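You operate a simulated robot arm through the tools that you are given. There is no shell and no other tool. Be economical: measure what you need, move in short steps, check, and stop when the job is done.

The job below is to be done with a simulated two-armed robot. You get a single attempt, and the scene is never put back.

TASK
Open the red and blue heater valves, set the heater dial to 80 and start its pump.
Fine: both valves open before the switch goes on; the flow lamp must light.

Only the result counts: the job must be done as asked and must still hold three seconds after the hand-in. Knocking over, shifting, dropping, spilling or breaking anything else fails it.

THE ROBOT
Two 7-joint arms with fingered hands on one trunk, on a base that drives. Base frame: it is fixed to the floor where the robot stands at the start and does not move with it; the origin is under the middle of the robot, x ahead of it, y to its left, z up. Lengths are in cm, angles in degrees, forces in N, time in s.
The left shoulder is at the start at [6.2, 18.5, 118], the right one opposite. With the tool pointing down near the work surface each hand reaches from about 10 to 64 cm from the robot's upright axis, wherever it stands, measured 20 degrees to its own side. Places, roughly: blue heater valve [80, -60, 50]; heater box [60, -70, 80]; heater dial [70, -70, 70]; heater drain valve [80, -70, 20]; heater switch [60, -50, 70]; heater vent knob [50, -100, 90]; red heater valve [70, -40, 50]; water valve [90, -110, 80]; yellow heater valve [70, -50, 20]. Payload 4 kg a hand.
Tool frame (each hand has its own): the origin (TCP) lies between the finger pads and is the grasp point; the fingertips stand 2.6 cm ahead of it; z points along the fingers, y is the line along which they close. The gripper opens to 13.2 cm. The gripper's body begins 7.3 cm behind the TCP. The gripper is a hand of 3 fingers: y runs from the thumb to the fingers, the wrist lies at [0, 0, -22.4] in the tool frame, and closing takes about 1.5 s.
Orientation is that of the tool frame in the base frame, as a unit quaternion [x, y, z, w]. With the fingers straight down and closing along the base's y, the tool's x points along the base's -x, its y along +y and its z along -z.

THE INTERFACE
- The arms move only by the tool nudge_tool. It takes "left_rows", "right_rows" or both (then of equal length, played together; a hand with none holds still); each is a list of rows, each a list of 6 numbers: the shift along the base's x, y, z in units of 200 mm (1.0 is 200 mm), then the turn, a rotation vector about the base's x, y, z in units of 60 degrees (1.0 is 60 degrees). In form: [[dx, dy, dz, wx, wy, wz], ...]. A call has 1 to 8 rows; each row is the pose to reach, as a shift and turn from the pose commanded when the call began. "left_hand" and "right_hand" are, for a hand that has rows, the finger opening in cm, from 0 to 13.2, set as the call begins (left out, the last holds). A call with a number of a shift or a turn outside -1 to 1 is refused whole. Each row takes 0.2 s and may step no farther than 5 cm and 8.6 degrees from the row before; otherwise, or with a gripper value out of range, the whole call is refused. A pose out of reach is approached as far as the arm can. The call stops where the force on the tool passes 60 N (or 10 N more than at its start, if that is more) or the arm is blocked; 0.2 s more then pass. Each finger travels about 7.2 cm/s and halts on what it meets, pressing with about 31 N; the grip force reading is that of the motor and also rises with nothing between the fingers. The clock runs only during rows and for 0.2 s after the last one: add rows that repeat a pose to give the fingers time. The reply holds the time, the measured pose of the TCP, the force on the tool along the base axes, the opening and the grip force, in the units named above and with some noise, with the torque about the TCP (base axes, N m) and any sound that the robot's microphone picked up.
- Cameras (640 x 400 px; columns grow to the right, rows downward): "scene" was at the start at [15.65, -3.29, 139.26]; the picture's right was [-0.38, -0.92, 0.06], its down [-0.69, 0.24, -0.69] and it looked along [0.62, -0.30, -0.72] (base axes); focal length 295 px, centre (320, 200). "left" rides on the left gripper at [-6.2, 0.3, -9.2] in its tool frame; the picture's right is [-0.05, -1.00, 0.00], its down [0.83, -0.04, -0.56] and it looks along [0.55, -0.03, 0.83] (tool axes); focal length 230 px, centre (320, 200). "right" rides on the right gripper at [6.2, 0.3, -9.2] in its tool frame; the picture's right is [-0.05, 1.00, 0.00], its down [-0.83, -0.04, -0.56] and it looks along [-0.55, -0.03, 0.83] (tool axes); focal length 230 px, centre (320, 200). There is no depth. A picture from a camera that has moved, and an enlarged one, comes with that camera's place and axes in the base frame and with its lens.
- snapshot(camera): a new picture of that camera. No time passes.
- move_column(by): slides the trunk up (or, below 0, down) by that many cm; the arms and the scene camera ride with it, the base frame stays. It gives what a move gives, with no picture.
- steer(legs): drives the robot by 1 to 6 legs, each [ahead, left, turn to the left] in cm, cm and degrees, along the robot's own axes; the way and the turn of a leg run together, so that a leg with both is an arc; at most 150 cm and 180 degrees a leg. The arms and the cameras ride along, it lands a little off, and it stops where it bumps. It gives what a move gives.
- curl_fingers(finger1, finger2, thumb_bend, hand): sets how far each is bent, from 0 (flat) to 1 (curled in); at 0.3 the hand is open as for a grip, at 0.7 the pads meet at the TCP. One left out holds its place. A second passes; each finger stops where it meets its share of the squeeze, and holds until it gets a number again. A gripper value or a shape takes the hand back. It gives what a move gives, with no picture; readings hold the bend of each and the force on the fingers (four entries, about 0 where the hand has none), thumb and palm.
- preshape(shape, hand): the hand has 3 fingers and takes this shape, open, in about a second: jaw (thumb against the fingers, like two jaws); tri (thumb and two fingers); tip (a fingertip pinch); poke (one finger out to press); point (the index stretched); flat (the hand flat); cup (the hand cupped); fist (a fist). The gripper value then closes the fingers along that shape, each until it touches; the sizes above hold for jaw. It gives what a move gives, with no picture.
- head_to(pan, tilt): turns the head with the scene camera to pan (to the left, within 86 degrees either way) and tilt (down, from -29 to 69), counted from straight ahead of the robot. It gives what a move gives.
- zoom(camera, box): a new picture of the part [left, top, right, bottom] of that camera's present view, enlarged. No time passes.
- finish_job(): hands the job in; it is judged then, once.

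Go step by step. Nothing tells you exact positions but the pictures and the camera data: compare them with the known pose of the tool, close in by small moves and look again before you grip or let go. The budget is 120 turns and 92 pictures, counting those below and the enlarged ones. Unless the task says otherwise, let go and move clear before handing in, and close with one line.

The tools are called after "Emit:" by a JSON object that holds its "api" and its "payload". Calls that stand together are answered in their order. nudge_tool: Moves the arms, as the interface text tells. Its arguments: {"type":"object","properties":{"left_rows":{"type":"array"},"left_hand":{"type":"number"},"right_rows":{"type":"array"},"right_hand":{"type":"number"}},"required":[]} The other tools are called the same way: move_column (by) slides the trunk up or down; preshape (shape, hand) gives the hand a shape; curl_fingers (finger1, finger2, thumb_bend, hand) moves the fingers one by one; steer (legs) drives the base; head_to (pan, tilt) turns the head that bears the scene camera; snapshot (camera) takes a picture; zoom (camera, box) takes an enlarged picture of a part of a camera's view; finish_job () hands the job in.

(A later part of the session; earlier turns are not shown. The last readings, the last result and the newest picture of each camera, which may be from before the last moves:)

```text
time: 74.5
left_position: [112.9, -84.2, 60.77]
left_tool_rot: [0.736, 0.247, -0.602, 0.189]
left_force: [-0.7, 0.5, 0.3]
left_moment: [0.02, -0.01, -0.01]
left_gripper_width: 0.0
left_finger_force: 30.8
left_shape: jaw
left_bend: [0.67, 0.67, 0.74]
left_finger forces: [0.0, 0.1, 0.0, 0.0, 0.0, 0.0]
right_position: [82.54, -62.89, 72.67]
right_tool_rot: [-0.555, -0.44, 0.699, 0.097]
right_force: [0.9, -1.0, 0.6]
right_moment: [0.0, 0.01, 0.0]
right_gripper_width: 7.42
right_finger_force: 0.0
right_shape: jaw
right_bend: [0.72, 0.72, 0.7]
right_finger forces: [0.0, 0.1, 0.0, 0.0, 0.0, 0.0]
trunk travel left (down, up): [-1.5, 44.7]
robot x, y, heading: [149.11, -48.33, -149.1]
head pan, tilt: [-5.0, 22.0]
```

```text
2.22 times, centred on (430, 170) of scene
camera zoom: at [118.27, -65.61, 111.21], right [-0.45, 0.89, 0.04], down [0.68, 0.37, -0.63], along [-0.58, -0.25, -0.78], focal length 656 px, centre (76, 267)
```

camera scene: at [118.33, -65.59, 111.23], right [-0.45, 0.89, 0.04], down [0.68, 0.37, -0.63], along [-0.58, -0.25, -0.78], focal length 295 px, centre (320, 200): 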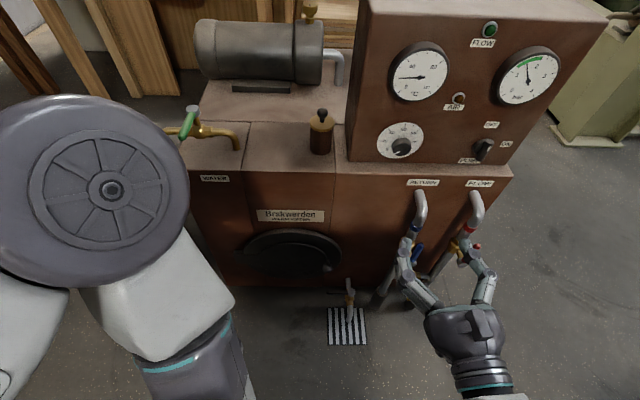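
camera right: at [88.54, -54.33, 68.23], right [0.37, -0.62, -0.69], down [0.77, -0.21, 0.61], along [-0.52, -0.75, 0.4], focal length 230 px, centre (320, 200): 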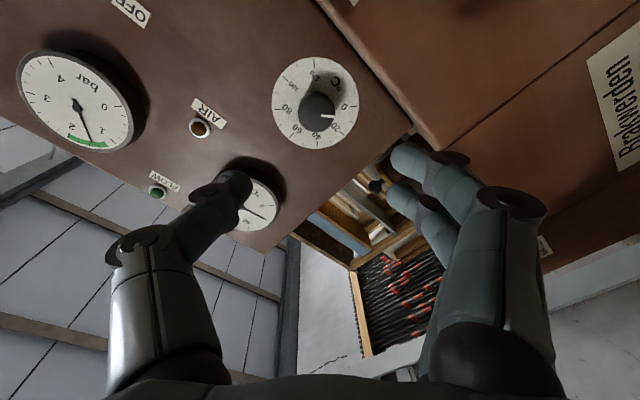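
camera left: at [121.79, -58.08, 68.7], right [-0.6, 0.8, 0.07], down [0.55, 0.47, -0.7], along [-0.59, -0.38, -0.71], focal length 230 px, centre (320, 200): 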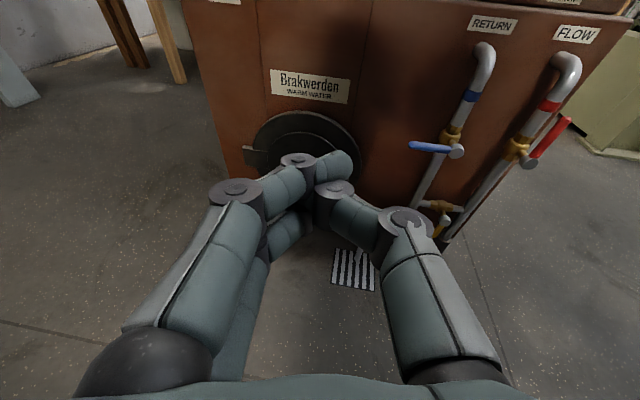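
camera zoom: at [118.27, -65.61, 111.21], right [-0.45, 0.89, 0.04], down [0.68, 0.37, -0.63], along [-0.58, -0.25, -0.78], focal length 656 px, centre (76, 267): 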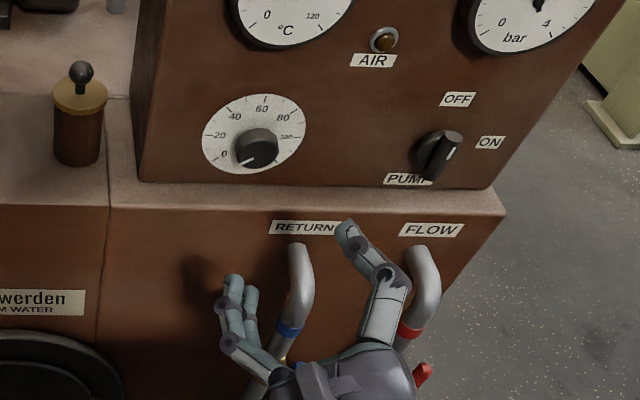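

The knob refines to about z 72.3, with the ledge only about 5 cm below it. Gripping level and turning 0 to +90° leaves more clearance underneath, so I'll undo the pre-roll as I come closer.

Emit:
{"api": "nudge_tool", "payload": {"right_rows": [[-0.049, -0.024, -0.003, -0.108, -0.0625, 0], [-0.097, -0.048, -0.005, -0.217, -0.125, 0], [-0.146, -0.073, -0.008, -0.325, -0.1875, 0], [-0.194, -0.097, -0.01, -0.433, -0.25, 0], [-0.243, -0.121, -0.013, -0.542, -0.3125, 0], [-0.29, -0.145, -0.015, -0.65, -0.375, 0]], "right_hand": 6.5}}

Emit:
{"api": "snapshot", "payload": {"camera": "right"}}

Emit:
{"api": "zoom", "payload": {"camera": "scene", "box": [340, 80, 520, 260]}}

```text
time: 75.9
left_position: [112.86, -84.27, 60.7]
left_tool_rot: [0.735, 0.247, -0.602, 0.189]
left_force: [-0.7, -0.1, 0.0]
left_moment: [-0.02, 0.02, 0.01]
left_gripper_width: 0.0
left_finger_force: 31.0
left_shape: jaw
left_bend: [0.67, 0.67, 0.74]
left_finger forces: [0.0, 0.0, 0.0, 0.0, 0.1, 0.0]
right_position: [76.55, -65.9, 72.44]
right_tool_rot: [-0.679, -0.192, 0.686, -0.18]
right_force: [-0.4, -0.2, 0.5]
right_moment: [0.03, -0.01, 0.0]
right_gripper_width: 6.55
right_finger_force: 0.0
right_shape: jaw
right_bend: [0.73, 0.73, 0.7]
right_finger forces: [0.0, 0.1, 0.1, 0.1, 0.0, 0.0]
trunk travel left (down, up): [-1.5, 44.7]
robot x, y, heading: [148.65, -47.96, -149.2]
head pan, tilt: [-5.0, 22.0]
```

```text
39 pictures are left
camera right: at [84.59, -61.3, 66.17], right [0.51, -0.86, 0.03], down [0.47, 0.31, 0.83], along [-0.72, -0.4, 0.56], focal length 230 px, centre (320, 200)
```

right: 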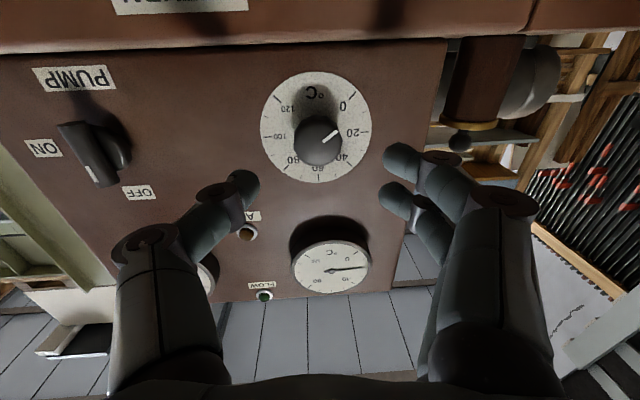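

```text
2.22 times, centred on (430, 170) of scene
camera zoom: at [118.29, -65.61, 111.21], right [-0.45, 0.89, 0.04], down [0.68, 0.37, -0.63], along [-0.58, -0.25, -0.78], focal length 656 px, centre (76, 267)
```

zoom: 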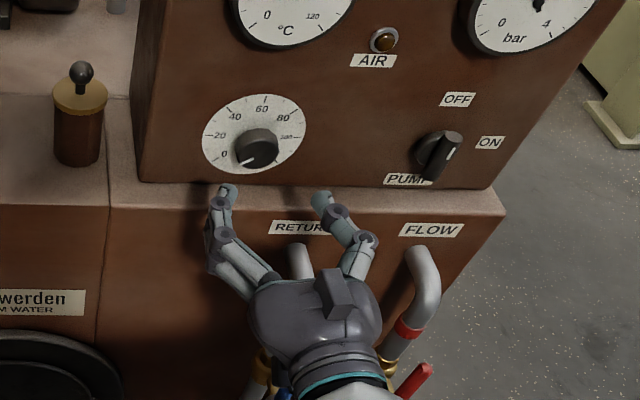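

The knob's front is at n≈25.3, z≈72.4, and it's centred on the tool axis to within 0.3 cm. I'll advance and close on it.

Emit:
{"api": "nudge_tool", "payload": {"right_rows": [[-0.1, -0.054, 0, 0, 0, 0], [-0.2, -0.108, 0, 0, 0, 0], [-0.27, -0.146, 0, 0, 0, 0], [-0.295, -0.159, 0, 0, 0, 0]]}}

Emit:
{"api": "snapshot", "payload": {"camera": "right"}}

```text
time: 76.9
left_position: [112.98, -84.31, 60.85]
left_tool_rot: [0.735, 0.246, -0.603, 0.188]
left_force: [-0.1, 0.1, -0.4]
left_moment: [-0.02, 0.01, -0.01]
left_gripper_width: 0.0
left_finger_force: 31.0
left_shape: jaw
left_bend: [0.67, 0.67, 0.74]
left_finger forces: [0.0, 0.1, 0.0, 0.1, 0.1, 0.0]
right_position: [70.66, -69.17, 72.4]
right_tool_rot: [-0.679, -0.192, 0.686, -0.179]
right_force: [0.1, -0.3, -0.6]
right_moment: [-0.01, 0.02, 0.03]
right_gripper_width: 6.53
right_finger_force: 0.0
right_shape: jaw
right_bend: [0.73, 0.73, 0.7]
right_finger forces: [0.0, 0.1, 0.0, 0.0, 0.0, 0.0]
trunk travel left (down, up): [-1.5, 44.7]
robot x, y, heading: [149.23, -48.05, -149.2]
head pan, tilt: [-5.0, 22.0]
```

```text
37 pictures are left
camera right: at [78.76, -64.51, 66.14], right [0.51, -0.86, 0.03], down [0.47, 0.31, 0.83], along [-0.72, -0.41, 0.56], focal length 230 px, centre (320, 200)
```

right: 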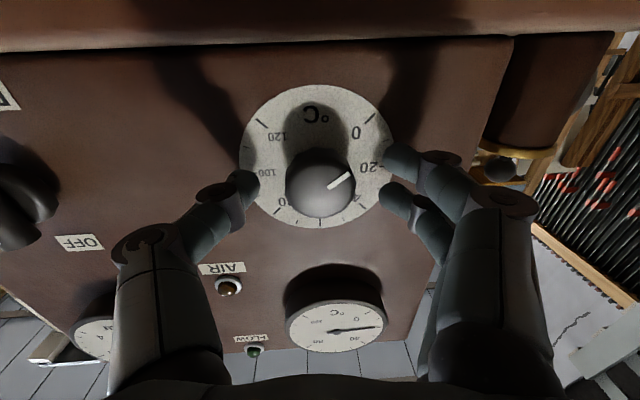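

The fingers straddle the knob. Closing.

Emit:
{"api": "nudge_tool", "payload": {"right_rows": [[0, 0, 0, 0, 0, 0], [0, 0, 0, 0, 0, 0], [0, 0, 0, 0, 0, 0], [0, 0, 0, 0, 0, 0], [0, 0, 0, 0, 0, 0]], "right_hand": 0}}

Emit:
{"api": "snapshot", "payload": {"camera": "right"}}

```text
time: 78.1
left_position: [112.98, -84.26, 60.72]
left_tool_rot: [0.736, 0.246, -0.602, 0.187]
left_force: [-0.2, -1.3, -0.5]
left_moment: [-0.03, 0.02, 0.01]
left_gripper_width: 0.0
left_finger_force: 30.7
left_shape: jaw
left_bend: [0.67, 0.67, 0.74]
left_finger forces: [0.1, 0.1, 0.0, 0.0, 0.1, 0.0]
right_position: [70.67, -69.11, 72.39]
right_tool_rot: [-0.679, -0.192, 0.686, -0.179]
right_force: [-2.7, -1.4, -0.6]
right_moment: [0.0, -0.06, -0.01]
right_gripper_width: 2.85
right_finger_force: 31.2
right_shape: jaw
right_bend: [0.73, 0.73, 0.7]
right_finger forces: [13.3, 14.6, 0.0, 0.0, 27.2, 0.0]
trunk travel left (down, up): [-1.5, 44.7]
robot x, y, heading: [148.81, -48.22, -149.0]
head pan, tilt: [-5.0, 22.0]
```

```text
36 pictures are left
camera right: at [78.75, -64.5, 66.08], right [0.51, -0.86, 0.03], down [0.47, 0.31, 0.83], along [-0.72, -0.41, 0.56], focal length 230 px, centre (320, 200)
```

right: 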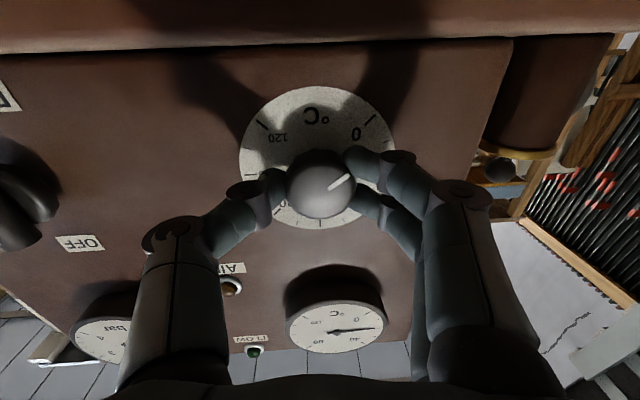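

The grip is even on both sides. I turn it clockwise 60° now.

Emit:
{"api": "nudge_tool", "payload": {"right_rows": [[0, 0, 0, -0.123, -0.0715, 0], [0, 0, 0, -0.246, -0.143, 0], [0, 0, 0, -0.369, -0.2145, 0], [0, 0, 0, -0.492, -0.286, 0], [0, 0, 0, -0.615, -0.3575, 0], [0, 0, 0, -0.738, -0.429, 0], [0, 0, 0, -0.861, -0.5, 0]]}}

Emit:
{"api": "snapshot", "payload": {"camera": "right"}}

Emit:
{"api": "zoom", "payload": {"camera": "scene", "box": [340, 60, 540, 220]}}

```text
time: 79.7
left_position: [112.89, -84.44, 60.7]
left_tool_rot: [0.736, 0.248, -0.601, 0.188]
left_force: [0.0, 0.6, -0.1]
left_moment: [0.01, 0.0, 0.02]
left_gripper_width: 0.0
left_finger_force: 30.6
left_shape: jaw
left_bend: [0.67, 0.67, 0.74]
left_finger forces: [0.0, 0.0, 0.0, 0.0, 0.0, 0.1]
right_position: [70.77, -69.17, 72.34]
right_tool_rot: [0.683, -0.173, -0.507, 0.496]
right_force: [-12.3, -17.3, 5.1]
right_moment: [-0.08, 0.24, 0.19]
right_gripper_width: 2.68
right_finger_force: 31.2
right_shape: jaw
right_bend: [0.72, 0.73, 0.7]
right_finger forces: [16.6, 17.5, 0.1, 0.1, 23.5, 0.1]
trunk travel left (down, up): [-1.5, 44.7]
robot x, y, heading: [148.76, -48.21, -149.2]
head pan, tilt: [-5.0, 22.0]
```

```text
35 pictures are left
camera right: at [81.56, -69.09, 69.27], right [0.25, -0.41, 0.88], down [0.11, 0.91, 0.39], along [-0.96, 0.01, 0.27], focal length 230 px, centre (320, 200)
```

right: 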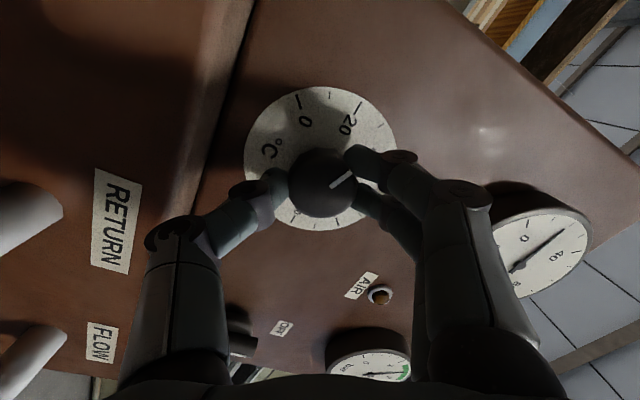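

```text
2.50 times, centred on (440, 140) of scene
camera zoom: at [118.25, -65.75, 111.2], right [-0.45, 0.89, 0.04], down [0.68, 0.37, -0.63], along [-0.58, -0.25, -0.78], focal length 738 px, centre (20, 350)
```

zoom: 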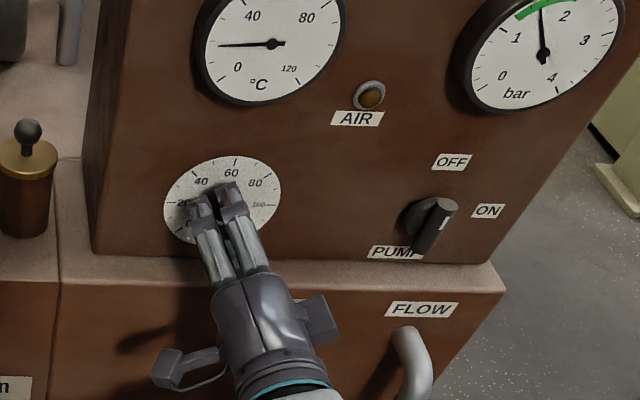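

The knob follows the hand. I'll turn another 60°.

Emit:
{"api": "nudge_tool", "payload": {"right_rows": [[0, 0, 0, -0.123, -0.0715, 0], [0, 0, 0, -0.246, -0.143, 0], [0, 0, 0, -0.369, -0.2145, 0], [0, 0, 0, -0.492, -0.286, 0], [0, 0, 0, -0.615, -0.3575, 0], [0, 0, 0, -0.738, -0.429, 0], [0, 0, 0, -0.861, -0.5, 0]]}}

Emit:
{"api": "snapshot", "payload": {"camera": "right"}}

```text
time: 80.8
left_position: [112.68, -84.06, 60.72]
left_tool_rot: [0.736, 0.247, -0.602, 0.188]
left_force: [0.5, -0.1, -0.5]
left_moment: [-0.01, -0.03, -0.02]
left_gripper_width: 0.01
left_finger_force: 31.4
left_shape: jaw
left_bend: [0.67, 0.67, 0.74]
left_finger forces: [0.1, 0.0, 0.1, 0.1, 0.0, 0.0]
right_position: [68.96, -65.68, 71.22]
right_tool_rot: [0.625, -0.333, -0.378, 0.596]
right_force: [0.3, 0.2, 0.6]
right_moment: [0.0, 0.0, 0.03]
right_gripper_width: 1.42
right_finger_force: 30.3
right_shape: jaw
right_bend: [0.76, 0.77, 0.75]
right_finger forces: [0.1, 0.0, 0.0, 0.1, 0.0, 0.1]
trunk travel left (down, up): [-1.5, 44.7]
robot x, y, heading: [148.84, -48.12, -149.1]
head pan, tilt: [-5.0, 22.0]
stopped in row 5 (right hand): the arm was blocked; the commanded pose is now the measured one
```

```text
33 pictures are left
camera right: at [80.06, -66.4, 71.17], right [0.01, -0.02, 1.0], down [0.07, 1.0, 0.02], along [-1.0, 0.07, 0.01], focal length 230 px, centre (320, 200)
```

right: 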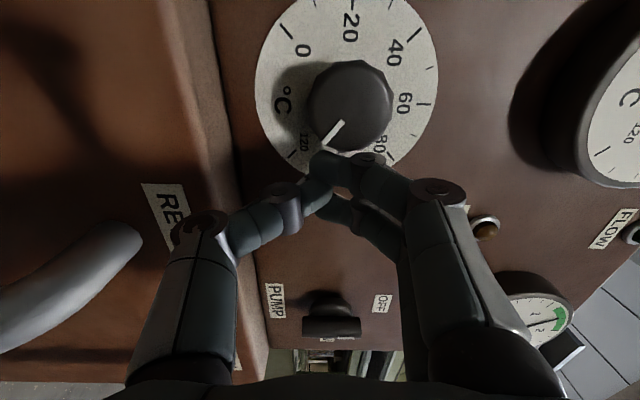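

Near its roll limit the wrist jammed and slipped sideways off the knob, leaving the dial past 100. I'll back off and take a clean look before re-gripping.

Emit:
{"api": "nudge_tool", "payload": {"right_rows": [[0.15, 0.087, 0, 0, 0, 0], [0.3, 0.173, 0, 0, 0, 0], [0.42, 0.243, 0, 0, 0, 0]]}}

Emit:
{"api": "zoom", "payload": {"camera": "scene", "box": [360, 60, 540, 200]}}

Emit:
{"api": "snapshot", "payload": {"camera": "right"}}

```text
time: 81.6
left_position: [112.81, -84.14, 60.65]
left_tool_rot: [0.737, 0.246, -0.601, 0.187]
left_force: [-0.2, 0.5, 0.1]
left_moment: [0.02, 0.02, -0.04]
left_gripper_width: 0.0
left_finger_force: 31.0
left_shape: jaw
left_bend: [0.67, 0.67, 0.74]
left_finger forces: [0.0, 0.0, 0.0, 0.0, 0.0, 0.0]
right_position: [76.97, -60.42, 72.41]
right_tool_rot: [0.625, -0.321, -0.39, 0.596]
right_force: [-0.3, 0.2, -0.1]
right_moment: [-0.03, 0.02, 0.01]
right_gripper_width: 1.46
right_finger_force: 31.2
right_shape: jaw
right_bend: [0.76, 0.77, 0.75]
right_finger forces: [0.1, 0.1, 0.1, 0.0, 0.1, 0.0]
trunk travel left (down, up): [-1.5, 44.7]
robot x, y, heading: [149.22, -47.75, -149.4]
head pan, tilt: [-5.0, 22.0]
```

```text
2.86 times, centred on (450, 130) of scene
camera zoom: at [118.21, -65.4, 111.17], right [-0.44, 0.9, 0.04], down [0.68, 0.37, -0.63], along [-0.58, -0.25, -0.78], focal length 843 px, centre (-51, 400)
```

zoom: 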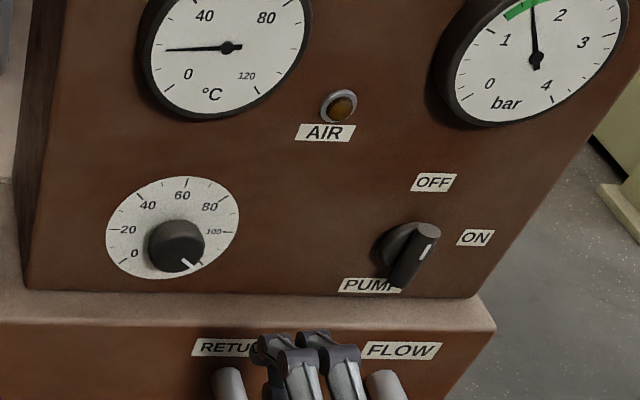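

```text
31 pictures are left
camera right: at [88.15, -61.17, 71.93], right [0.04, -0.04, 1.0], down [0.07, 1.0, 0.04], along [-1.0, 0.07, 0.04], focal length 230 px, centre (320, 200)
```

right: 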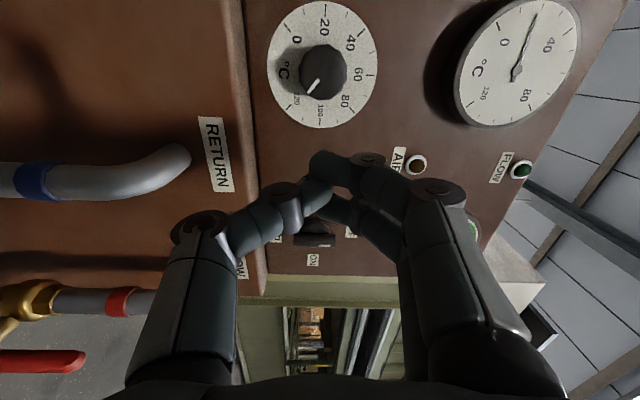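

The dial now reads about 119, so it needs roughly 88° counter-clockwise. I'll re-centre on the knob axis with the hand rolled to +60° and open.

Emit:
{"api": "nudge_tool", "payload": {"right_rows": [[0.03, -0.05, 0, 0.108, 0.0625, 0], [0.055, -0.095, 0, 0.217, 0.125, 0], [0.08, -0.14, 0, 0.325, 0.1875, 0], [0.11, -0.19, 0, 0.433, 0.25, 0], [0.11, -0.19, 0, 0.433, 0.25, 0]], "right_hand": 6.5}}

Emit:
{"api": "snapshot", "payload": {"camera": "right"}}

```text
time: 82.8
left_position: [112.77, -84.11, 60.77]
left_tool_rot: [0.736, 0.245, -0.603, 0.187]
left_force: [-0.4, -0.3, 0.2]
left_moment: [0.01, -0.01, 0.01]
left_gripper_width: 0.0
left_finger_force: 31.3
left_shape: jaw
left_bend: [0.67, 0.67, 0.74]
left_finger forces: [0.0, 0.0, 0.0, 0.0, 0.0, 0.0]
right_position: [78.83, -63.99, 71.95]
right_tool_rot: [0.687, -0.142, -0.536, 0.471]
right_force: [-0.6, 0.0, -0.2]
right_moment: [0.04, 0.0, -0.01]
right_gripper_width: 6.44
right_finger_force: 0.0
right_shape: jaw
right_bend: [0.73, 0.73, 0.7]
right_finger forces: [0.0, 0.1, 0.0, 0.0, 0.1, 0.0]
trunk travel left (down, up): [-1.5, 44.7]
robot x, y, heading: [148.63, -48.16, -149.1]
head pan, tilt: [-5.0, 22.0]
```

```text
30 pictures are left
camera right: at [89.39, -63.86, 68.41], right [0.29, -0.48, 0.83], down [0.15, 0.88, 0.46], along [-0.95, -0.01, 0.32], focal length 230 px, centre (320, 200)
```

right: 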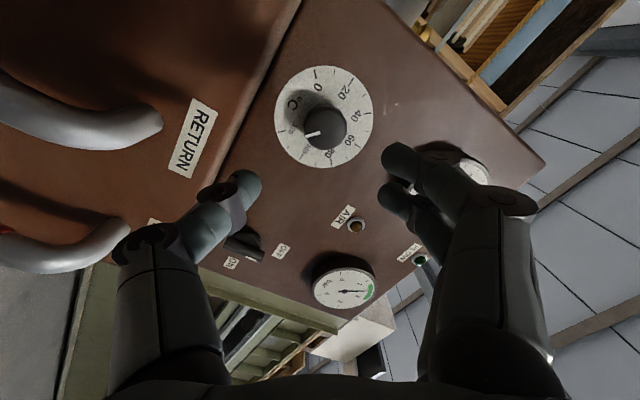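

Emit:
{"api": "nudge_tool", "payload": {"right_rows": [[-0.13, -0.08, 0.0075, 0, 0, 0], [-0.26, -0.165, 0.015, 0, 0, 0], [-0.36, -0.228, 0.0225, 0, 0, 0], [-0.41, -0.26, 0.0225, 0, 0, 0]]}}

Emit:
{"api": "snapshot", "payload": {"camera": "right"}}

```text
time: 83.8
left_position: [112.86, -84.08, 60.83]
left_tool_rot: [0.737, 0.245, -0.602, 0.186]
left_force: [0.0, -0.6, -0.8]
left_moment: [-0.01, 0.02, 0.0]
left_gripper_width: 0.0
left_finger_force: 31.1
left_shape: jaw
left_bend: [0.67, 0.67, 0.74]
left_finger forces: [0.1, 0.0, 0.0, 0.1, 0.1, 0.1]
right_position: [71.12, -69.79, 71.85]
right_tool_rot: [0.689, -0.159, -0.521, 0.477]
right_force: [-0.6, -0.1, -1.0]
right_moment: [-0.02, -0.02, -0.04]
right_gripper_width: 6.46
right_finger_force: 0.1
right_shape: jaw
right_bend: [0.73, 0.73, 0.7]
right_finger forces: [0.1, 0.1, 0.0, 0.1, 0.0, 0.1]
trunk travel left (down, up): [-1.5, 44.7]
robot x, y, heading: [148.94, -48.18, -149.5]
head pan, tilt: [-5.0, 22.0]
```

```text
29 pictures are left
camera right: at [81.85, -69.72, 68.52], right [0.26, -0.46, 0.85], down [0.13, 0.89, 0.44], along [-0.96, 0.0, 0.29], focal length 230 px, centre (320, 200)
```

right: 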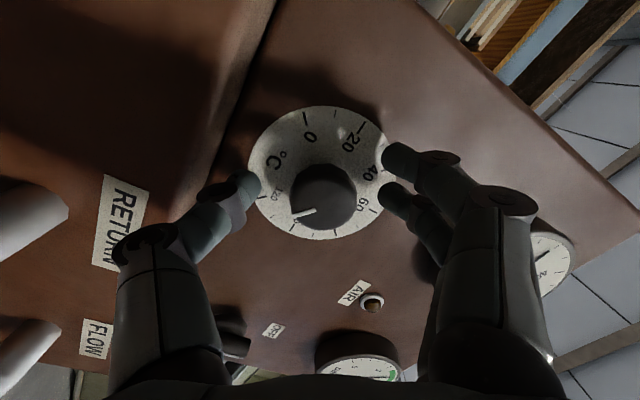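

A small centring shift, then close on the knob.

Emit:
{"api": "nudge_tool", "payload": {"right_rows": [[-0.01, 0.0175, 0.0125, 0, 0, 0], [-0.01, 0.0175, 0.0125, 0, 0, 0], [-0.01, 0.0175, 0.0125, 0, 0, 0], [-0.01, 0.0175, 0.0125, 0, 0, 0], [-0.01, 0.0175, 0.0125, 0, 0, 0]], "right_hand": 0}}

Emit:
{"api": "snapshot", "payload": {"camera": "right"}}

```text
time: 85.0
left_position: [112.67, -84.06, 60.81]
left_tool_rot: [0.736, 0.246, -0.602, 0.187]
left_force: [-1.4, -0.2, 0.4]
left_moment: [-0.01, -0.03, 0.02]
left_gripper_width: 0.0
left_finger_force: 31.2
left_shape: jaw
left_bend: [0.67, 0.67, 0.74]
left_finger forces: [0.0, 0.0, 0.0, 0.0, 0.0, 0.0]
right_position: [71.19, -69.63, 72.09]
right_tool_rot: [0.689, -0.161, -0.519, 0.48]
right_force: [-4.3, -5.5, 2.9]
right_moment: [-0.02, 0.09, 0.07]
right_gripper_width: 2.48
right_finger_force: 31.4
right_shape: jaw
right_bend: [0.72, 0.73, 0.7]
right_finger forces: [13.0, 16.3, 0.0, 0.0, 26.2, 0.0]
trunk travel left (down, up): [-1.5, 44.7]
robot x, y, heading: [148.92, -47.88, -149.2]
head pan, tilt: [-5.0, 22.0]
```

```text
28 pictures are left
camera right: at [81.85, -69.57, 68.88], right [0.25, -0.45, 0.86], down [0.13, 0.89, 0.43], along [-0.96, 0.0, 0.29], focal length 230 px, centre (320, 200)
```

right: 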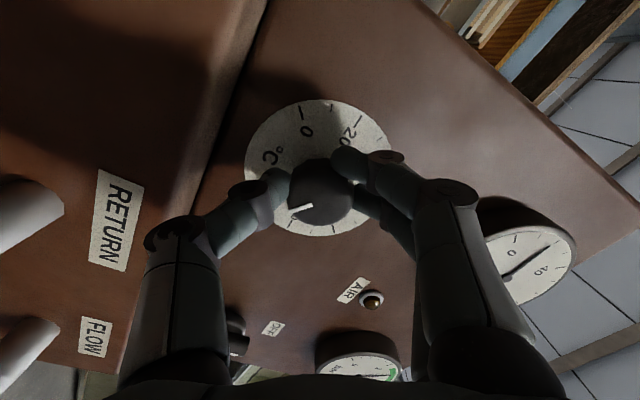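

Gripped. Turning counter-clockwise 60°.

Emit:
{"api": "nudge_tool", "payload": {"right_rows": [[0, 0, 0, 0.123, 0.0715, 0], [0, 0, 0, 0.246, 0.143, 0], [0, 0, 0, 0.369, 0.2145, 0], [0, 0, 0, 0.492, 0.286, 0], [0, 0, 0, 0.615, 0.3575, 0], [0, 0, 0, 0.738, 0.429, 0], [0, 0, 0, 0.861, 0.5, 0]]}}

Emit:
{"api": "zoom", "payload": {"camera": "right", "box": [220, 60, 420, 260]}}

```text
time: 86.6
left_position: [112.7, -83.96, 60.76]
left_tool_rot: [0.737, 0.245, -0.601, 0.187]
left_force: [0.0, 0.2, 0.9]
left_moment: [0.01, -0.02, 0.02]
left_gripper_width: 0.01
left_finger_force: 30.5
left_shape: jaw
left_bend: [0.67, 0.67, 0.74]
left_finger forces: [0.0, 0.0, 0.0, 0.0, 0.0, 0.0]
right_position: [71.03, -69.28, 71.63]
right_tool_rot: [-0.676, -0.202, 0.691, -0.157]
right_force: [-14.0, 7.7, -4.9]
right_moment: [-0.03, -0.17, -0.42]
right_gripper_width: 2.49
right_finger_force: 30.9
right_shape: jaw
right_bend: [0.72, 0.73, 0.7]
right_finger forces: [12.0, 12.7, 0.0, 0.0, 36.3, 0.0]
trunk travel left (down, up): [-1.5, 44.7]
robot x, y, heading: [148.84, -47.81, -149.1]
head pan, tilt: [-5.0, 22.0]
```

```text
2.00 times, centred on (320, 160) of right
camera zoom: at [79.04, -64.54, 65.44], right [0.49, -0.87, -0.02], down [0.49, 0.26, 0.83], along [-0.72, -0.42, 0.56], focal length 460 px, centre (320, 280)
```

zoom: 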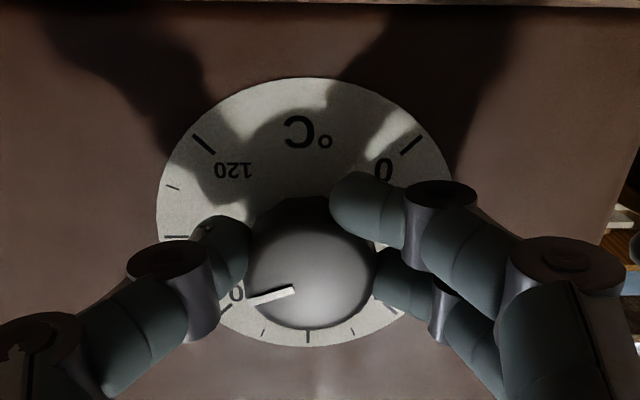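

The pointer is now around 93. I'll turn 30° further counter-clockwise and check.

Emit:
{"api": "nudge_tool", "payload": {"right_rows": [[0, 0, 0, 0.108, 0.0625, 0], [0, 0, 0, 0.217, 0.125, 0], [0, 0, 0, 0.325, 0.1875, 0], [0, 0, 0, 0.433, 0.25, 0]]}}

Emit:
{"api": "zoom", "payload": {"camera": "right", "box": [220, 60, 420, 260]}}

Emit:
{"api": "zoom", "payload": {"camera": "scene", "box": [360, 100, 450, 180]}}

```text
time: 87.6
left_position: [112.5, -84.02, 60.63]
left_tool_rot: [0.737, 0.245, -0.602, 0.188]
left_force: [-0.2, 0.1, 0.0]
left_moment: [0.0, 0.0, 0.03]
left_gripper_width: 0.0
left_finger_force: 30.9
left_shape: jaw
left_bend: [0.67, 0.67, 0.74]
left_finger forces: [0.0, 0.0, 0.0, 0.1, 0.0, 0.0]
right_position: [70.85, -69.01, 71.66]
right_tool_rot: [-0.601, -0.37, 0.708, 0.027]
right_force: [-11.8, 24.8, -12.4]
right_moment: [-0.12, -0.28, -0.68]
right_gripper_width: 2.57
right_finger_force: 31.5
right_shape: jaw
right_bend: [0.72, 0.73, 0.7]
right_finger forces: [17.5, 11.0, 0.0, 0.1, 40.5, 0.1]
trunk travel left (down, up): [-1.5, 44.7]
robot x, y, heading: [148.99, -47.96, -149.3]
head pan, tilt: [-5.0, 22.0]
```

```text
2.00 times, centred on (320, 160) of right
camera zoom: at [77.36, -61.64, 66.27], right [0.42, -0.75, -0.51], down [0.7, -0.1, 0.71], along [-0.58, -0.66, 0.48], focal length 460 px, centre (320, 280)
```

zoom: 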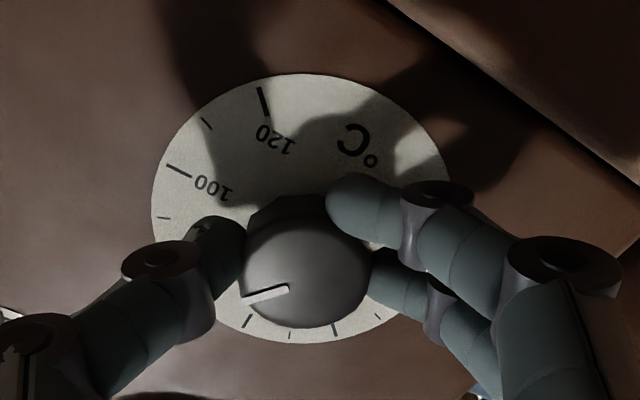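

```text
5.00 times, centred on (405, 140) of scene
camera zoom: at [117.93, -65.17, 111.15], right [-0.44, 0.9, 0.04], down [0.69, 0.37, -0.63], along [-0.58, -0.25, -0.78], focal length 1476 px, centre (-105, 500)
```

zoom: 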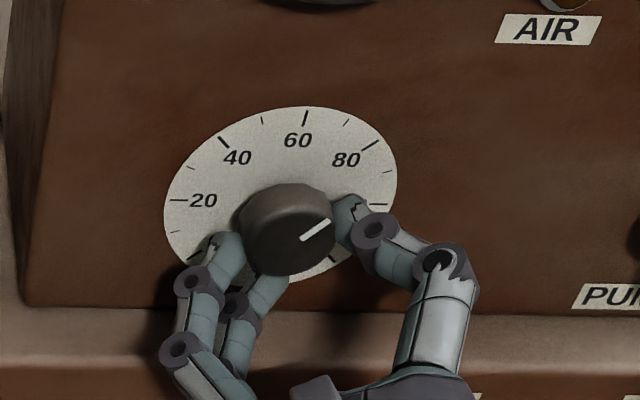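

The scene view shows the pointer parallel to the 80 tick. I'll release the knob and verify.

Emit:
{"api": "nudge_tool", "payload": {"right_rows": [[0, 0, 0, 0, 0, 0], [0, 0, 0, 0, 0, 0], [0, 0, 0, 0, 0, 0], [0, 0, 0, 0, 0, 0]], "right_hand": 6.5}}

Emit:
{"api": "nudge_tool", "payload": {"right_rows": [[0.15, 0.087, 0, 0, 0, 0], [0.3, 0.173, 0, 0, 0, 0], [0.45, 0.26, 0, 0, 0, 0], [0.6, 0.346, 0, 0, 0, 0]]}}

Emit:
{"api": "zoom", "payload": {"camera": "scene", "box": [370, 110, 440, 170]}}

Emit:
{"api": "snapshot", "payload": {"camera": "right"}}

```text
time: 88.6
left_position: [112.78, -84.04, 60.84]
left_tool_rot: [0.736, 0.244, -0.603, 0.187]
left_force: [0.5, -0.4, 0.3]
left_moment: [-0.01, -0.01, 0.03]
left_gripper_width: 0.02
left_finger_force: 31.0
left_shape: jaw
left_bend: [0.67, 0.67, 0.74]
left_finger forces: [0.1, 0.0, 0.0, 0.0, 0.0, 0.1]
right_position: [71.1, -69.5, 71.95]
right_tool_rot: [-0.597, -0.372, 0.711, 0.023]
right_force: [-0.5, 0.1, 0.7]
right_moment: [0.0, 0.01, -0.01]
right_gripper_width: 6.42
right_finger_force: 0.0
right_shape: jaw
right_bend: [0.73, 0.73, 0.7]
right_finger forces: [0.0, 0.1, 0.1, 0.0, 0.0, 0.1]
trunk travel left (down, up): [-1.5, 44.7]
robot x, y, heading: [148.97, -48.06, -149.1]
head pan, tilt: [-5.0, 22.0]
```

```text
time: 89.6
left_position: [112.76, -84.08, 60.84]
left_tool_rot: [0.736, 0.246, -0.602, 0.187]
left_force: [0.2, -0.2, -0.4]
left_moment: [0.0, 0.0, 0.02]
left_gripper_width: 0.0
left_finger_force: 31.6
left_shape: jaw
left_bend: [0.67, 0.67, 0.74]
left_finger forces: [0.0, 0.0, 0.0, 0.0, 0.0, 0.0]
right_position: [83.35, -62.4, 72.1]
right_tool_rot: [-0.597, -0.372, 0.71, 0.023]
right_force: [-1.6, 0.3, 0.2]
right_moment: [-0.02, 0.01, 0.02]
right_gripper_width: 6.44
right_finger_force: 0.2
right_shape: jaw
right_bend: [0.73, 0.73, 0.7]
right_finger forces: [0.0, 0.0, 0.1, 0.1, 0.0, 0.0]
trunk travel left (down, up): [-1.5, 44.7]
robot x, y, heading: [148.94, -48.51, -149.3]
head pan, tilt: [-5.0, 22.0]
```

```text
6.67 times, centred on (405, 140) of scene
camera zoom: at [118.26, -65.37, 111.25], right [-0.44, 0.9, 0.04], down [0.68, 0.37, -0.63], along [-0.58, -0.25, -0.77], focal length 1968 px, centre (-247, 600)
```

zoom: 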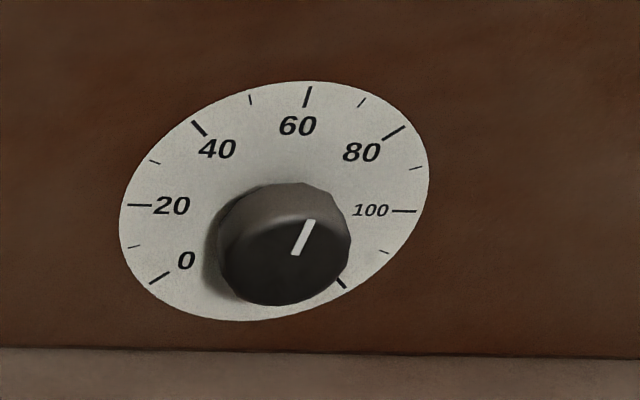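

```text
23 pictures are left
camera right: at [89.8, -55.04, 66.7], right [0.43, -0.75, -0.51], down [0.7, -0.09, 0.71], along [-0.57, -0.66, 0.49], focal length 230 px, centre (320, 200)
```

right: 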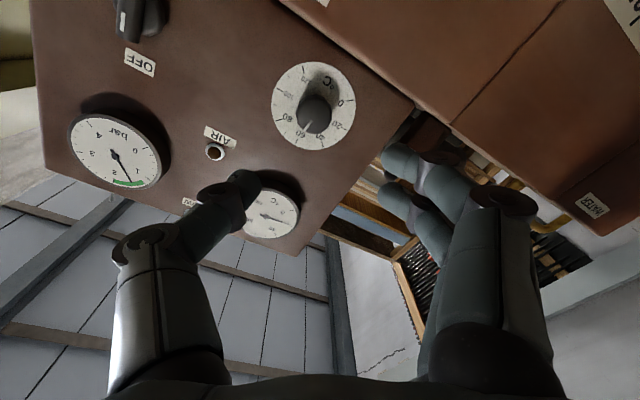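

On release the hand sprang sideways and rolled the knob back to about 65. Working back from the forces, the true knob axis is at s≈95.2, z≈72.7. I'll re-grip centred there, turn about 35° clockwise, and zero the side force before releasing.

Emit:
{"api": "nudge_tool", "payload": {"right_rows": [[-0.16, -0.085, 0.03, 0, 0, 0], [-0.32, -0.17, 0.03, 0, 0, 0], [-0.48, -0.255, 0.03, 0, 0, 0], [-0.6275, -0.3335, 0.03, 0, 0, 0], [-0.6275, -0.3335, 0.03, 0, 0, 0]]}}

Emit:
{"api": "nudge_tool", "payload": {"right_rows": [[0, 0, 0, 0, 0, 0], [0, 0, 0, 0, 0, 0], [0, 0, 0, 0, 0, 0], [0, 0, 0, 0, 0, 0], [0, 0, 0, 0, 0, 0]], "right_hand": 0}}

Emit:
{"api": "zoom", "payload": {"camera": "scene", "box": [360, 100, 450, 180]}}

```text
time: 90.8
left_position: [112.84, -84.18, 60.8]
left_tool_rot: [0.736, 0.246, -0.602, 0.188]
left_force: [0.0, 0.0, 0.4]
left_moment: [-0.01, -0.01, -0.06]
left_gripper_width: 0.0
left_finger_force: 31.1
left_shape: jaw
left_bend: [0.67, 0.67, 0.74]
left_finger forces: [0.0, 0.0, 0.0, 0.0, 0.1, 0.1]
right_position: [70.6, -69.39, 72.59]
right_tool_rot: [-0.597, -0.372, 0.71, 0.023]
right_force: [0.3, -0.9, 0.8]
right_moment: [-0.02, 0.01, 0.0]
right_gripper_width: 6.43
right_finger_force: 0.1
right_shape: jaw
right_bend: [0.73, 0.73, 0.7]
right_finger forces: [0.0, 0.0, 0.1, 0.0, 0.0, 0.0]
trunk travel left (down, up): [-1.5, 44.7]
robot x, y, heading: [149.1, -48.27, -149.3]
head pan, tilt: [-5.0, 22.0]
```

```text
time: 92.0
left_position: [112.8, -84.1, 60.88]
left_tool_rot: [0.736, 0.245, -0.602, 0.187]
left_force: [-0.3, -0.2, -0.1]
left_moment: [0.0, 0.02, 0.01]
left_gripper_width: 0.0
left_finger_force: 30.8
left_shape: jaw
left_bend: [0.67, 0.67, 0.74]
left_finger forces: [0.0, 0.0, 0.0, 0.0, 0.1, 0.0]
right_position: [70.42, -69.37, 72.58]
right_tool_rot: [-0.597, -0.372, 0.71, 0.022]
right_force: [-4.2, -1.9, 0.8]
right_moment: [0.01, 0.02, 0.0]
right_gripper_width: 2.85
right_finger_force: 31.2
right_shape: jaw
right_bend: [0.73, 0.73, 0.7]
right_finger forces: [14.2, 14.1, 0.1, 0.0, 27.8, 0.1]
trunk travel left (down, up): [-1.5, 44.7]
robot x, y, heading: [148.96, -47.82, -149.3]
head pan, tilt: [-5.0, 22.0]
```

```text
5.00 times, centred on (405, 140) of scene
camera zoom: at [118.19, -65.4, 111.21], right [-0.44, 0.9, 0.04], down [0.68, 0.37, -0.63], along [-0.58, -0.25, -0.78], focal length 1476 px, centre (-105, 500)
```

zoom: 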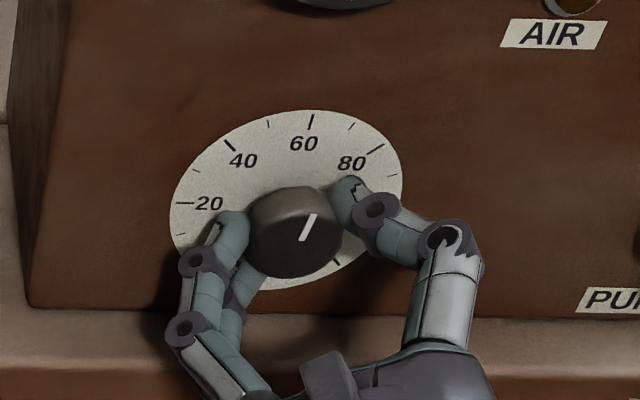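

The grip is centred, with almost no side force. Turning clockwise 35°.

Emit:
{"api": "nudge_tool", "payload": {"right_rows": [[0, 0, 0, -0.101, -0.0583, 0], [0, 0, 0, -0.202, -0.1167, 0], [0, 0, 0, -0.303, -0.175, 0], [0, 0, 0, -0.404, -0.2333, 0], [0, 0, 0, -0.505, -0.2917, 0], [0, 0, 0, -0.505, -0.2917, 0]]}}

Emit:
{"api": "zoom", "payload": {"camera": "scene", "box": [370, 110, 440, 170]}}

```text
time: 93.4
left_position: [112.63, -83.98, 60.82]
left_tool_rot: [0.737, 0.246, -0.601, 0.188]
left_force: [-0.4, 0.2, -0.2]
left_moment: [0.01, 0.02, 0.04]
left_gripper_width: 0.0
left_finger_force: 30.8
left_shape: jaw
left_bend: [0.67, 0.67, 0.74]
left_finger forces: [0.0, 0.0, 0.1, 0.1, 0.1, 0.0]
right_position: [70.59, -69.2, 72.52]
right_tool_rot: [-0.682, -0.173, 0.684, -0.19]
right_force: [-13.5, -3.8, 4.4]
right_moment: [-0.03, 0.09, -0.12]
right_gripper_width: 2.81
right_finger_force: 31.1
right_shape: jaw
right_bend: [0.73, 0.73, 0.7]
right_finger forces: [13.1, 14.3, 0.0, 0.0, 28.7, 0.0]
trunk travel left (down, up): [-1.5, 44.7]
robot x, y, heading: [149.19, -48.35, -149.3]
head pan, tilt: [-5.0, 22.0]
```

```text
6.67 times, centred on (405, 140) of scene
camera zoom: at [118.15, -65.41, 111.21], right [-0.44, 0.9, 0.04], down [0.68, 0.37, -0.63], along [-0.58, -0.25, -0.78], focal length 1968 px, centre (-247, 600)
```

zoom: 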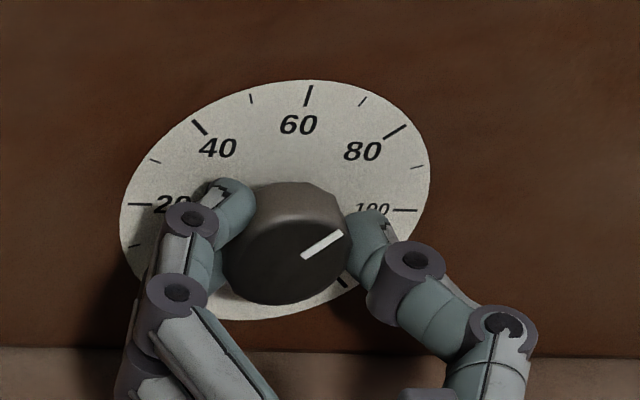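

The pointer reads about 82, and side forces are low. I'll trim 3.5° back.

Emit:
{"api": "nudge_tool", "payload": {"right_rows": [[0, 0, 0, 0.05, 0.029, 0], [0, 0, 0, 0.05, 0.029, 0]]}}

Emit:
{"api": "nudge_tool", "payload": {"right_rows": [[0, 0, 0, 0, 0, 0], [0, 0, 0, 0, 0, 0], [0, 0, 0, 0, 0, 0], [0, 0, 0, 0, 0, 0]], "right_hand": 7.5}}

Emit:
{"api": "zoom", "payload": {"camera": "scene", "box": [370, 110, 440, 170]}}

```text
time: 94.0
left_position: [112.65, -84.08, 60.94]
left_tool_rot: [0.736, 0.245, -0.603, 0.187]
left_force: [-0.2, -0.1, 0.0]
left_moment: [-0.01, 0.05, -0.02]
left_gripper_width: 0.0
left_finger_force: 30.5
left_shape: jaw
left_bend: [0.67, 0.67, 0.74]
left_finger forces: [0.0, 0.0, 0.0, 0.0, 0.0, 0.1]
right_position: [70.56, -69.26, 72.64]
right_tool_rot: [-0.677, -0.194, 0.69, -0.168]
right_force: [-13.7, -5.6, 6.5]
right_moment: [-0.06, 0.13, -0.09]
right_gripper_width: 2.78
right_finger_force: 31.0
right_shape: jaw
right_bend: [0.73, 0.73, 0.7]
right_finger forces: [12.9, 14.8, 0.1, 0.0, 28.3, 0.1]
trunk travel left (down, up): [-1.5, 44.7]
robot x, y, heading: [148.94, -48.23, -149.5]
head pan, tilt: [-5.0, 22.0]
```

```text
time: 95.0
left_position: [112.74, -84.07, 60.71]
left_tool_rot: [0.736, 0.245, -0.602, 0.187]
left_force: [0.4, -0.6, 0.1]
left_moment: [-0.01, 0.03, -0.02]
left_gripper_width: 0.0
left_finger_force: 31.4
left_shape: jaw
left_bend: [0.67, 0.67, 0.74]
left_finger forces: [0.1, 0.0, 0.0, 0.0, 0.0, 0.1]
right_position: [70.73, -69.04, 72.6]
right_tool_rot: [-0.677, -0.194, 0.69, -0.169]
right_force: [0.2, -0.2, 0.0]
right_moment: [0.0, 0.01, 0.0]
right_gripper_width: 7.45
right_finger_force: 0.0
right_shape: jaw
right_bend: [0.72, 0.72, 0.7]
right_finger forces: [0.0, 0.0, 0.0, 0.0, 0.0, 0.1]
trunk travel left (down, up): [-1.5, 44.7]
robot x, y, heading: [149.08, -47.88, -149.2]
head pan, tilt: [-5.0, 22.0]
```

```text
6.67 times, centred on (405, 140) of scene
camera zoom: at [118.21, -65.39, 111.22], right [-0.44, 0.9, 0.04], down [0.68, 0.37, -0.63], along [-0.58, -0.25, -0.78], focal length 1968 px, centre (-247, 600)
```

zoom: 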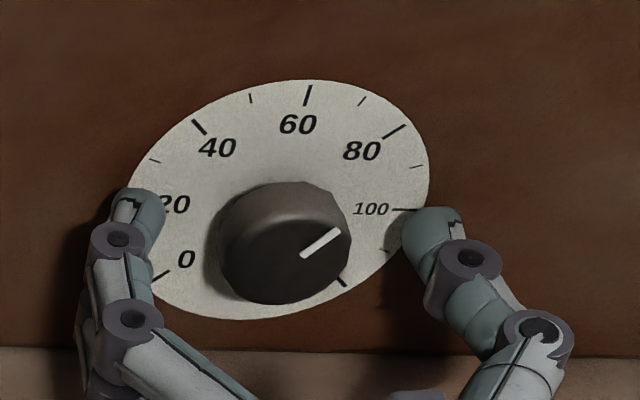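

The dial reads 80 within about half a unit. I'll back straight out and move across to the switch, which I triangulate at about [63,-54.7,72.3].

Emit:
{"api": "nudge_tool", "payload": {"right_rows": [[0.17, 0.098, 0, 0, 0, 0], [0.34, 0.196, 0, 0, 0, 0], [0.45, 0.26, 0, 0, 0, 0], [0.36, 0.416, 0, 0, 0, 0], [0.27, 0.572, 0, 0, 0, 0], [0.18, 0.728, 0, 0, 0, 0], [0.1, 0.87, 0, 0, 0, 0], [0.05, 0.955, 0, 0, 0, 0]], "right_hand": 6}}

Emit:
{"api": "snapshot", "payload": {"camera": "right"}}

Emit:
{"api": "zoom", "payload": {"camera": "scene", "box": [360, 100, 520, 200]}}

```text
time: 96.8
left_position: [112.81, -84.07, 60.73]
left_tool_rot: [0.737, 0.245, -0.602, 0.186]
left_force: [0.5, -0.8, 0.3]
left_moment: [0.01, 0.03, -0.04]
left_gripper_width: 0.0
left_finger_force: 31.2
left_shape: jaw
left_bend: [0.67, 0.67, 0.74]
left_finger forces: [0.0, 0.0, 0.0, 0.0, 0.0, 0.0]
right_position: [71.61, -50.1, 72.52]
right_tool_rot: [-0.677, -0.194, 0.69, -0.17]
right_force: [0.3, 0.8, -0.5]
right_moment: [-0.02, -0.03, -0.01]
right_gripper_width: 6.05
right_finger_force: 0.1
right_shape: jaw
right_bend: [0.73, 0.73, 0.7]
right_finger forces: [0.1, 0.1, 0.0, 0.1, 0.0, 0.0]
trunk travel left (down, up): [-1.5, 44.7]
robot x, y, heading: [149.09, -48.05, -149.2]
head pan, tilt: [-5.0, 22.0]
```

```text
19 pictures are left
camera right: at [79.71, -45.6, 66.28], right [0.5, -0.87, 0.01], down [0.48, 0.29, 0.83], along [-0.72, -0.4, 0.56], focal length 230 px, centre (320, 200)
```

right: 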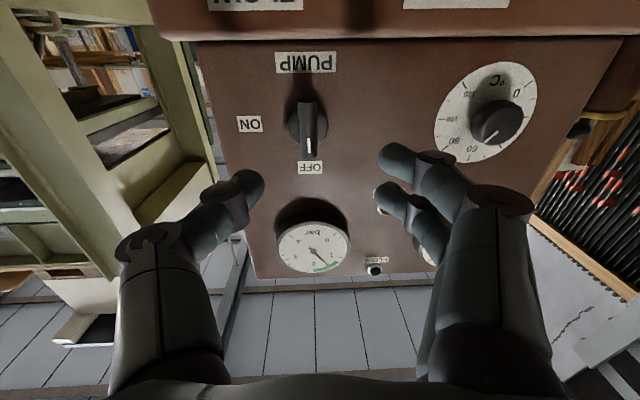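

```text
4.00 times, centred on (440, 150) of scene
camera zoom: at [118.21, -65.37, 111.22], right [-0.44, 0.9, 0.04], down [0.68, 0.37, -0.63], along [-0.58, -0.25, -0.78], focal length 1181 px, centre (-160, 400)
```

zoom: 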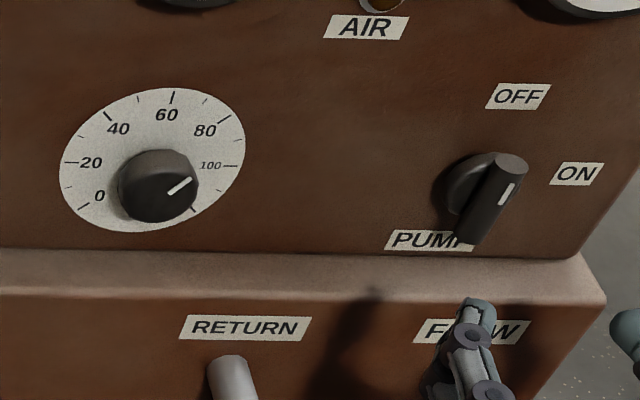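

The bar handle is vertical (OFF) and nearly in line with the hand. I'll advance and grip it.

Emit:
{"api": "nudge_tool", "payload": {"right_rows": [[-0.12, -0.04, -0.01, 0, 0, 0], [-0.24, -0.1, -0.01, 0, 0, 0], [-0.34, -0.15, -0.01, 0, 0, 0], [-0.3925, -0.18, -0.01, 0, 0, 0]]}}

Emit:
{"api": "snapshot", "payload": {"camera": "right"}}

```text
time: 97.8
left_position: [112.73, -84.07, 60.87]
left_tool_rot: [0.736, 0.245, -0.603, 0.187]
left_force: [-0.1, -0.1, -0.7]
left_moment: [0.05, 0.02, -0.05]
left_gripper_width: 0.0
left_finger_force: 31.3
left_shape: jaw
left_bend: [0.67, 0.67, 0.74]
left_finger forces: [0.0, 0.0, 0.1, 0.1, 0.0, 0.1]
right_position: [63.79, -53.67, 72.32]
right_tool_rot: [-0.677, -0.193, 0.69, -0.168]
right_force: [0.8, 0.2, 0.4]
right_moment: [-0.04, 0.02, -0.03]
right_gripper_width: 6.05
right_finger_force: 0.1
right_shape: jaw
right_bend: [0.73, 0.73, 0.7]
right_finger forces: [0.1, 0.0, 0.0, 0.0, 0.1, 0.1]
trunk travel left (down, up): [-1.5, 44.7]
robot x, y, heading: [149.15, -47.87, -149.2]
head pan, tilt: [-5.0, 22.0]
```

```text
17 pictures are left
camera right: at [71.87, -49.11, 66.09], right [0.5, -0.87, 0.01], down [0.48, 0.29, 0.83], along [-0.72, -0.4, 0.56], focal length 230 px, centre (320, 200)
```

right: 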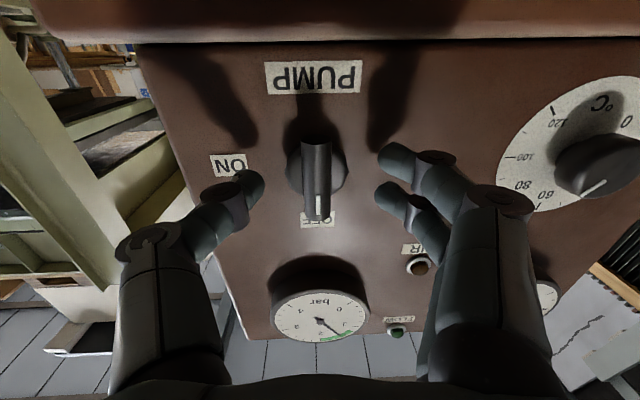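

The bar is centred between the fingers. Closing on it.

Emit:
{"api": "nudge_tool", "payload": {"right_rows": [[0, 0, 0, 0, 0, 0], [0, 0, 0, 0, 0, 0], [0, 0, 0, 0, 0, 0], [0, 0, 0, 0, 0, 0], [0, 0, 0, 0, 0, 0]], "right_hand": 0}}

```text
time: 99.0
left_position: [112.73, -84.09, 60.67]
left_tool_rot: [0.736, 0.246, -0.603, 0.188]
left_force: [-0.4, 0.0, 0.4]
left_moment: [0.01, -0.03, 0.02]
left_gripper_width: 0.01
left_finger_force: 31.2
left_shape: jaw
left_bend: [0.67, 0.67, 0.74]
left_finger forces: [0.0, 0.0, 0.1, 0.0, 0.1, 0.1]
right_position: [63.86, -53.79, 72.35]
right_tool_rot: [-0.677, -0.194, 0.69, -0.168]
right_force: [2.1, 1.5, -0.1]
right_moment: [-0.02, -0.01, 0.0]
right_gripper_width: 0.91
right_finger_force: 30.5
right_shape: jaw
right_bend: [0.71, 0.71, 0.7]
right_finger forces: [12.8, 12.5, 0.1, 0.1, 25.3, 0.0]
trunk travel left (down, up): [-1.5, 44.7]
robot x, y, heading: [148.88, -48.4, -149.2]
head pan, tilt: [-5.0, 22.0]
```

The bar is gripped. Turning clockwise 60°.

Emit:
{"api": "nudge_tool", "payload": {"right_rows": [[0, 0, 0, -0.123, -0.0715, 0], [0, 0, 0, -0.246, -0.143, 0], [0, 0, 0, -0.369, -0.2145, 0], [0, 0, 0, -0.492, -0.286, 0], [0, 0, 0, -0.615, -0.3575, 0], [0, 0, 0, -0.738, -0.429, 0], [0, 0, 0, -0.861, -0.5, 0]]}}

Emit:
{"api": "zoom", "payload": {"camera": "scene", "box": [380, 10, 580, 200]}}

```text
time: 100.6
left_position: [112.78, -84.03, 60.81]
left_tool_rot: [0.736, 0.245, -0.603, 0.187]
left_force: [-0.2, 0.8, 0.3]
left_moment: [-0.02, 0.0, -0.05]
left_gripper_width: 0.05
left_finger_force: 30.9
left_shape: jaw
left_bend: [0.67, 0.67, 0.74]
left_finger forces: [0.0, 0.0, 0.1, 0.0, 0.0, 0.0]
right_position: [63.91, -53.71, 72.44]
right_tool_rot: [0.686, -0.172, -0.513, 0.487]
right_force: [0.8, -0.7, 4.6]
right_moment: [-0.08, 0.18, -0.01]
right_gripper_width: 0.87
right_finger_force: 31.5
right_shape: jaw
right_bend: [0.71, 0.71, 0.7]
right_finger forces: [12.3, 15.7, 0.1, 0.1, 22.1, 0.1]
trunk travel left (down, up): [-1.5, 44.7]
robot x, y, heading: [149.11, -48.22, -149.4]
head pan, tilt: [-5.0, 22.0]
```

```text
2.11 times, centred on (480, 105) of scene
camera zoom: at [118.27, -65.38, 111.25], right [-0.44, 0.9, 0.04], down [0.68, 0.37, -0.63], along [-0.58, -0.25, -0.77], focal length 621 px, centre (-17, 400)
```

zoom: 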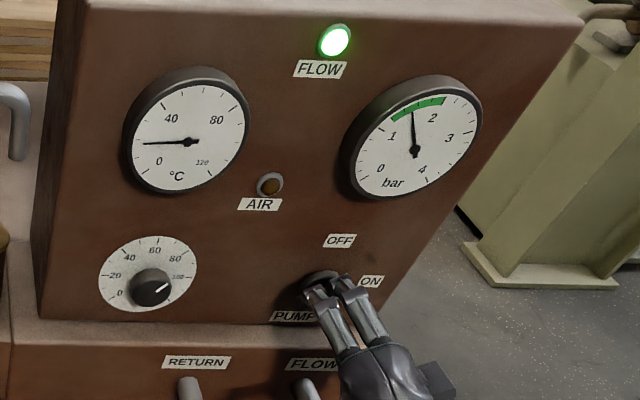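

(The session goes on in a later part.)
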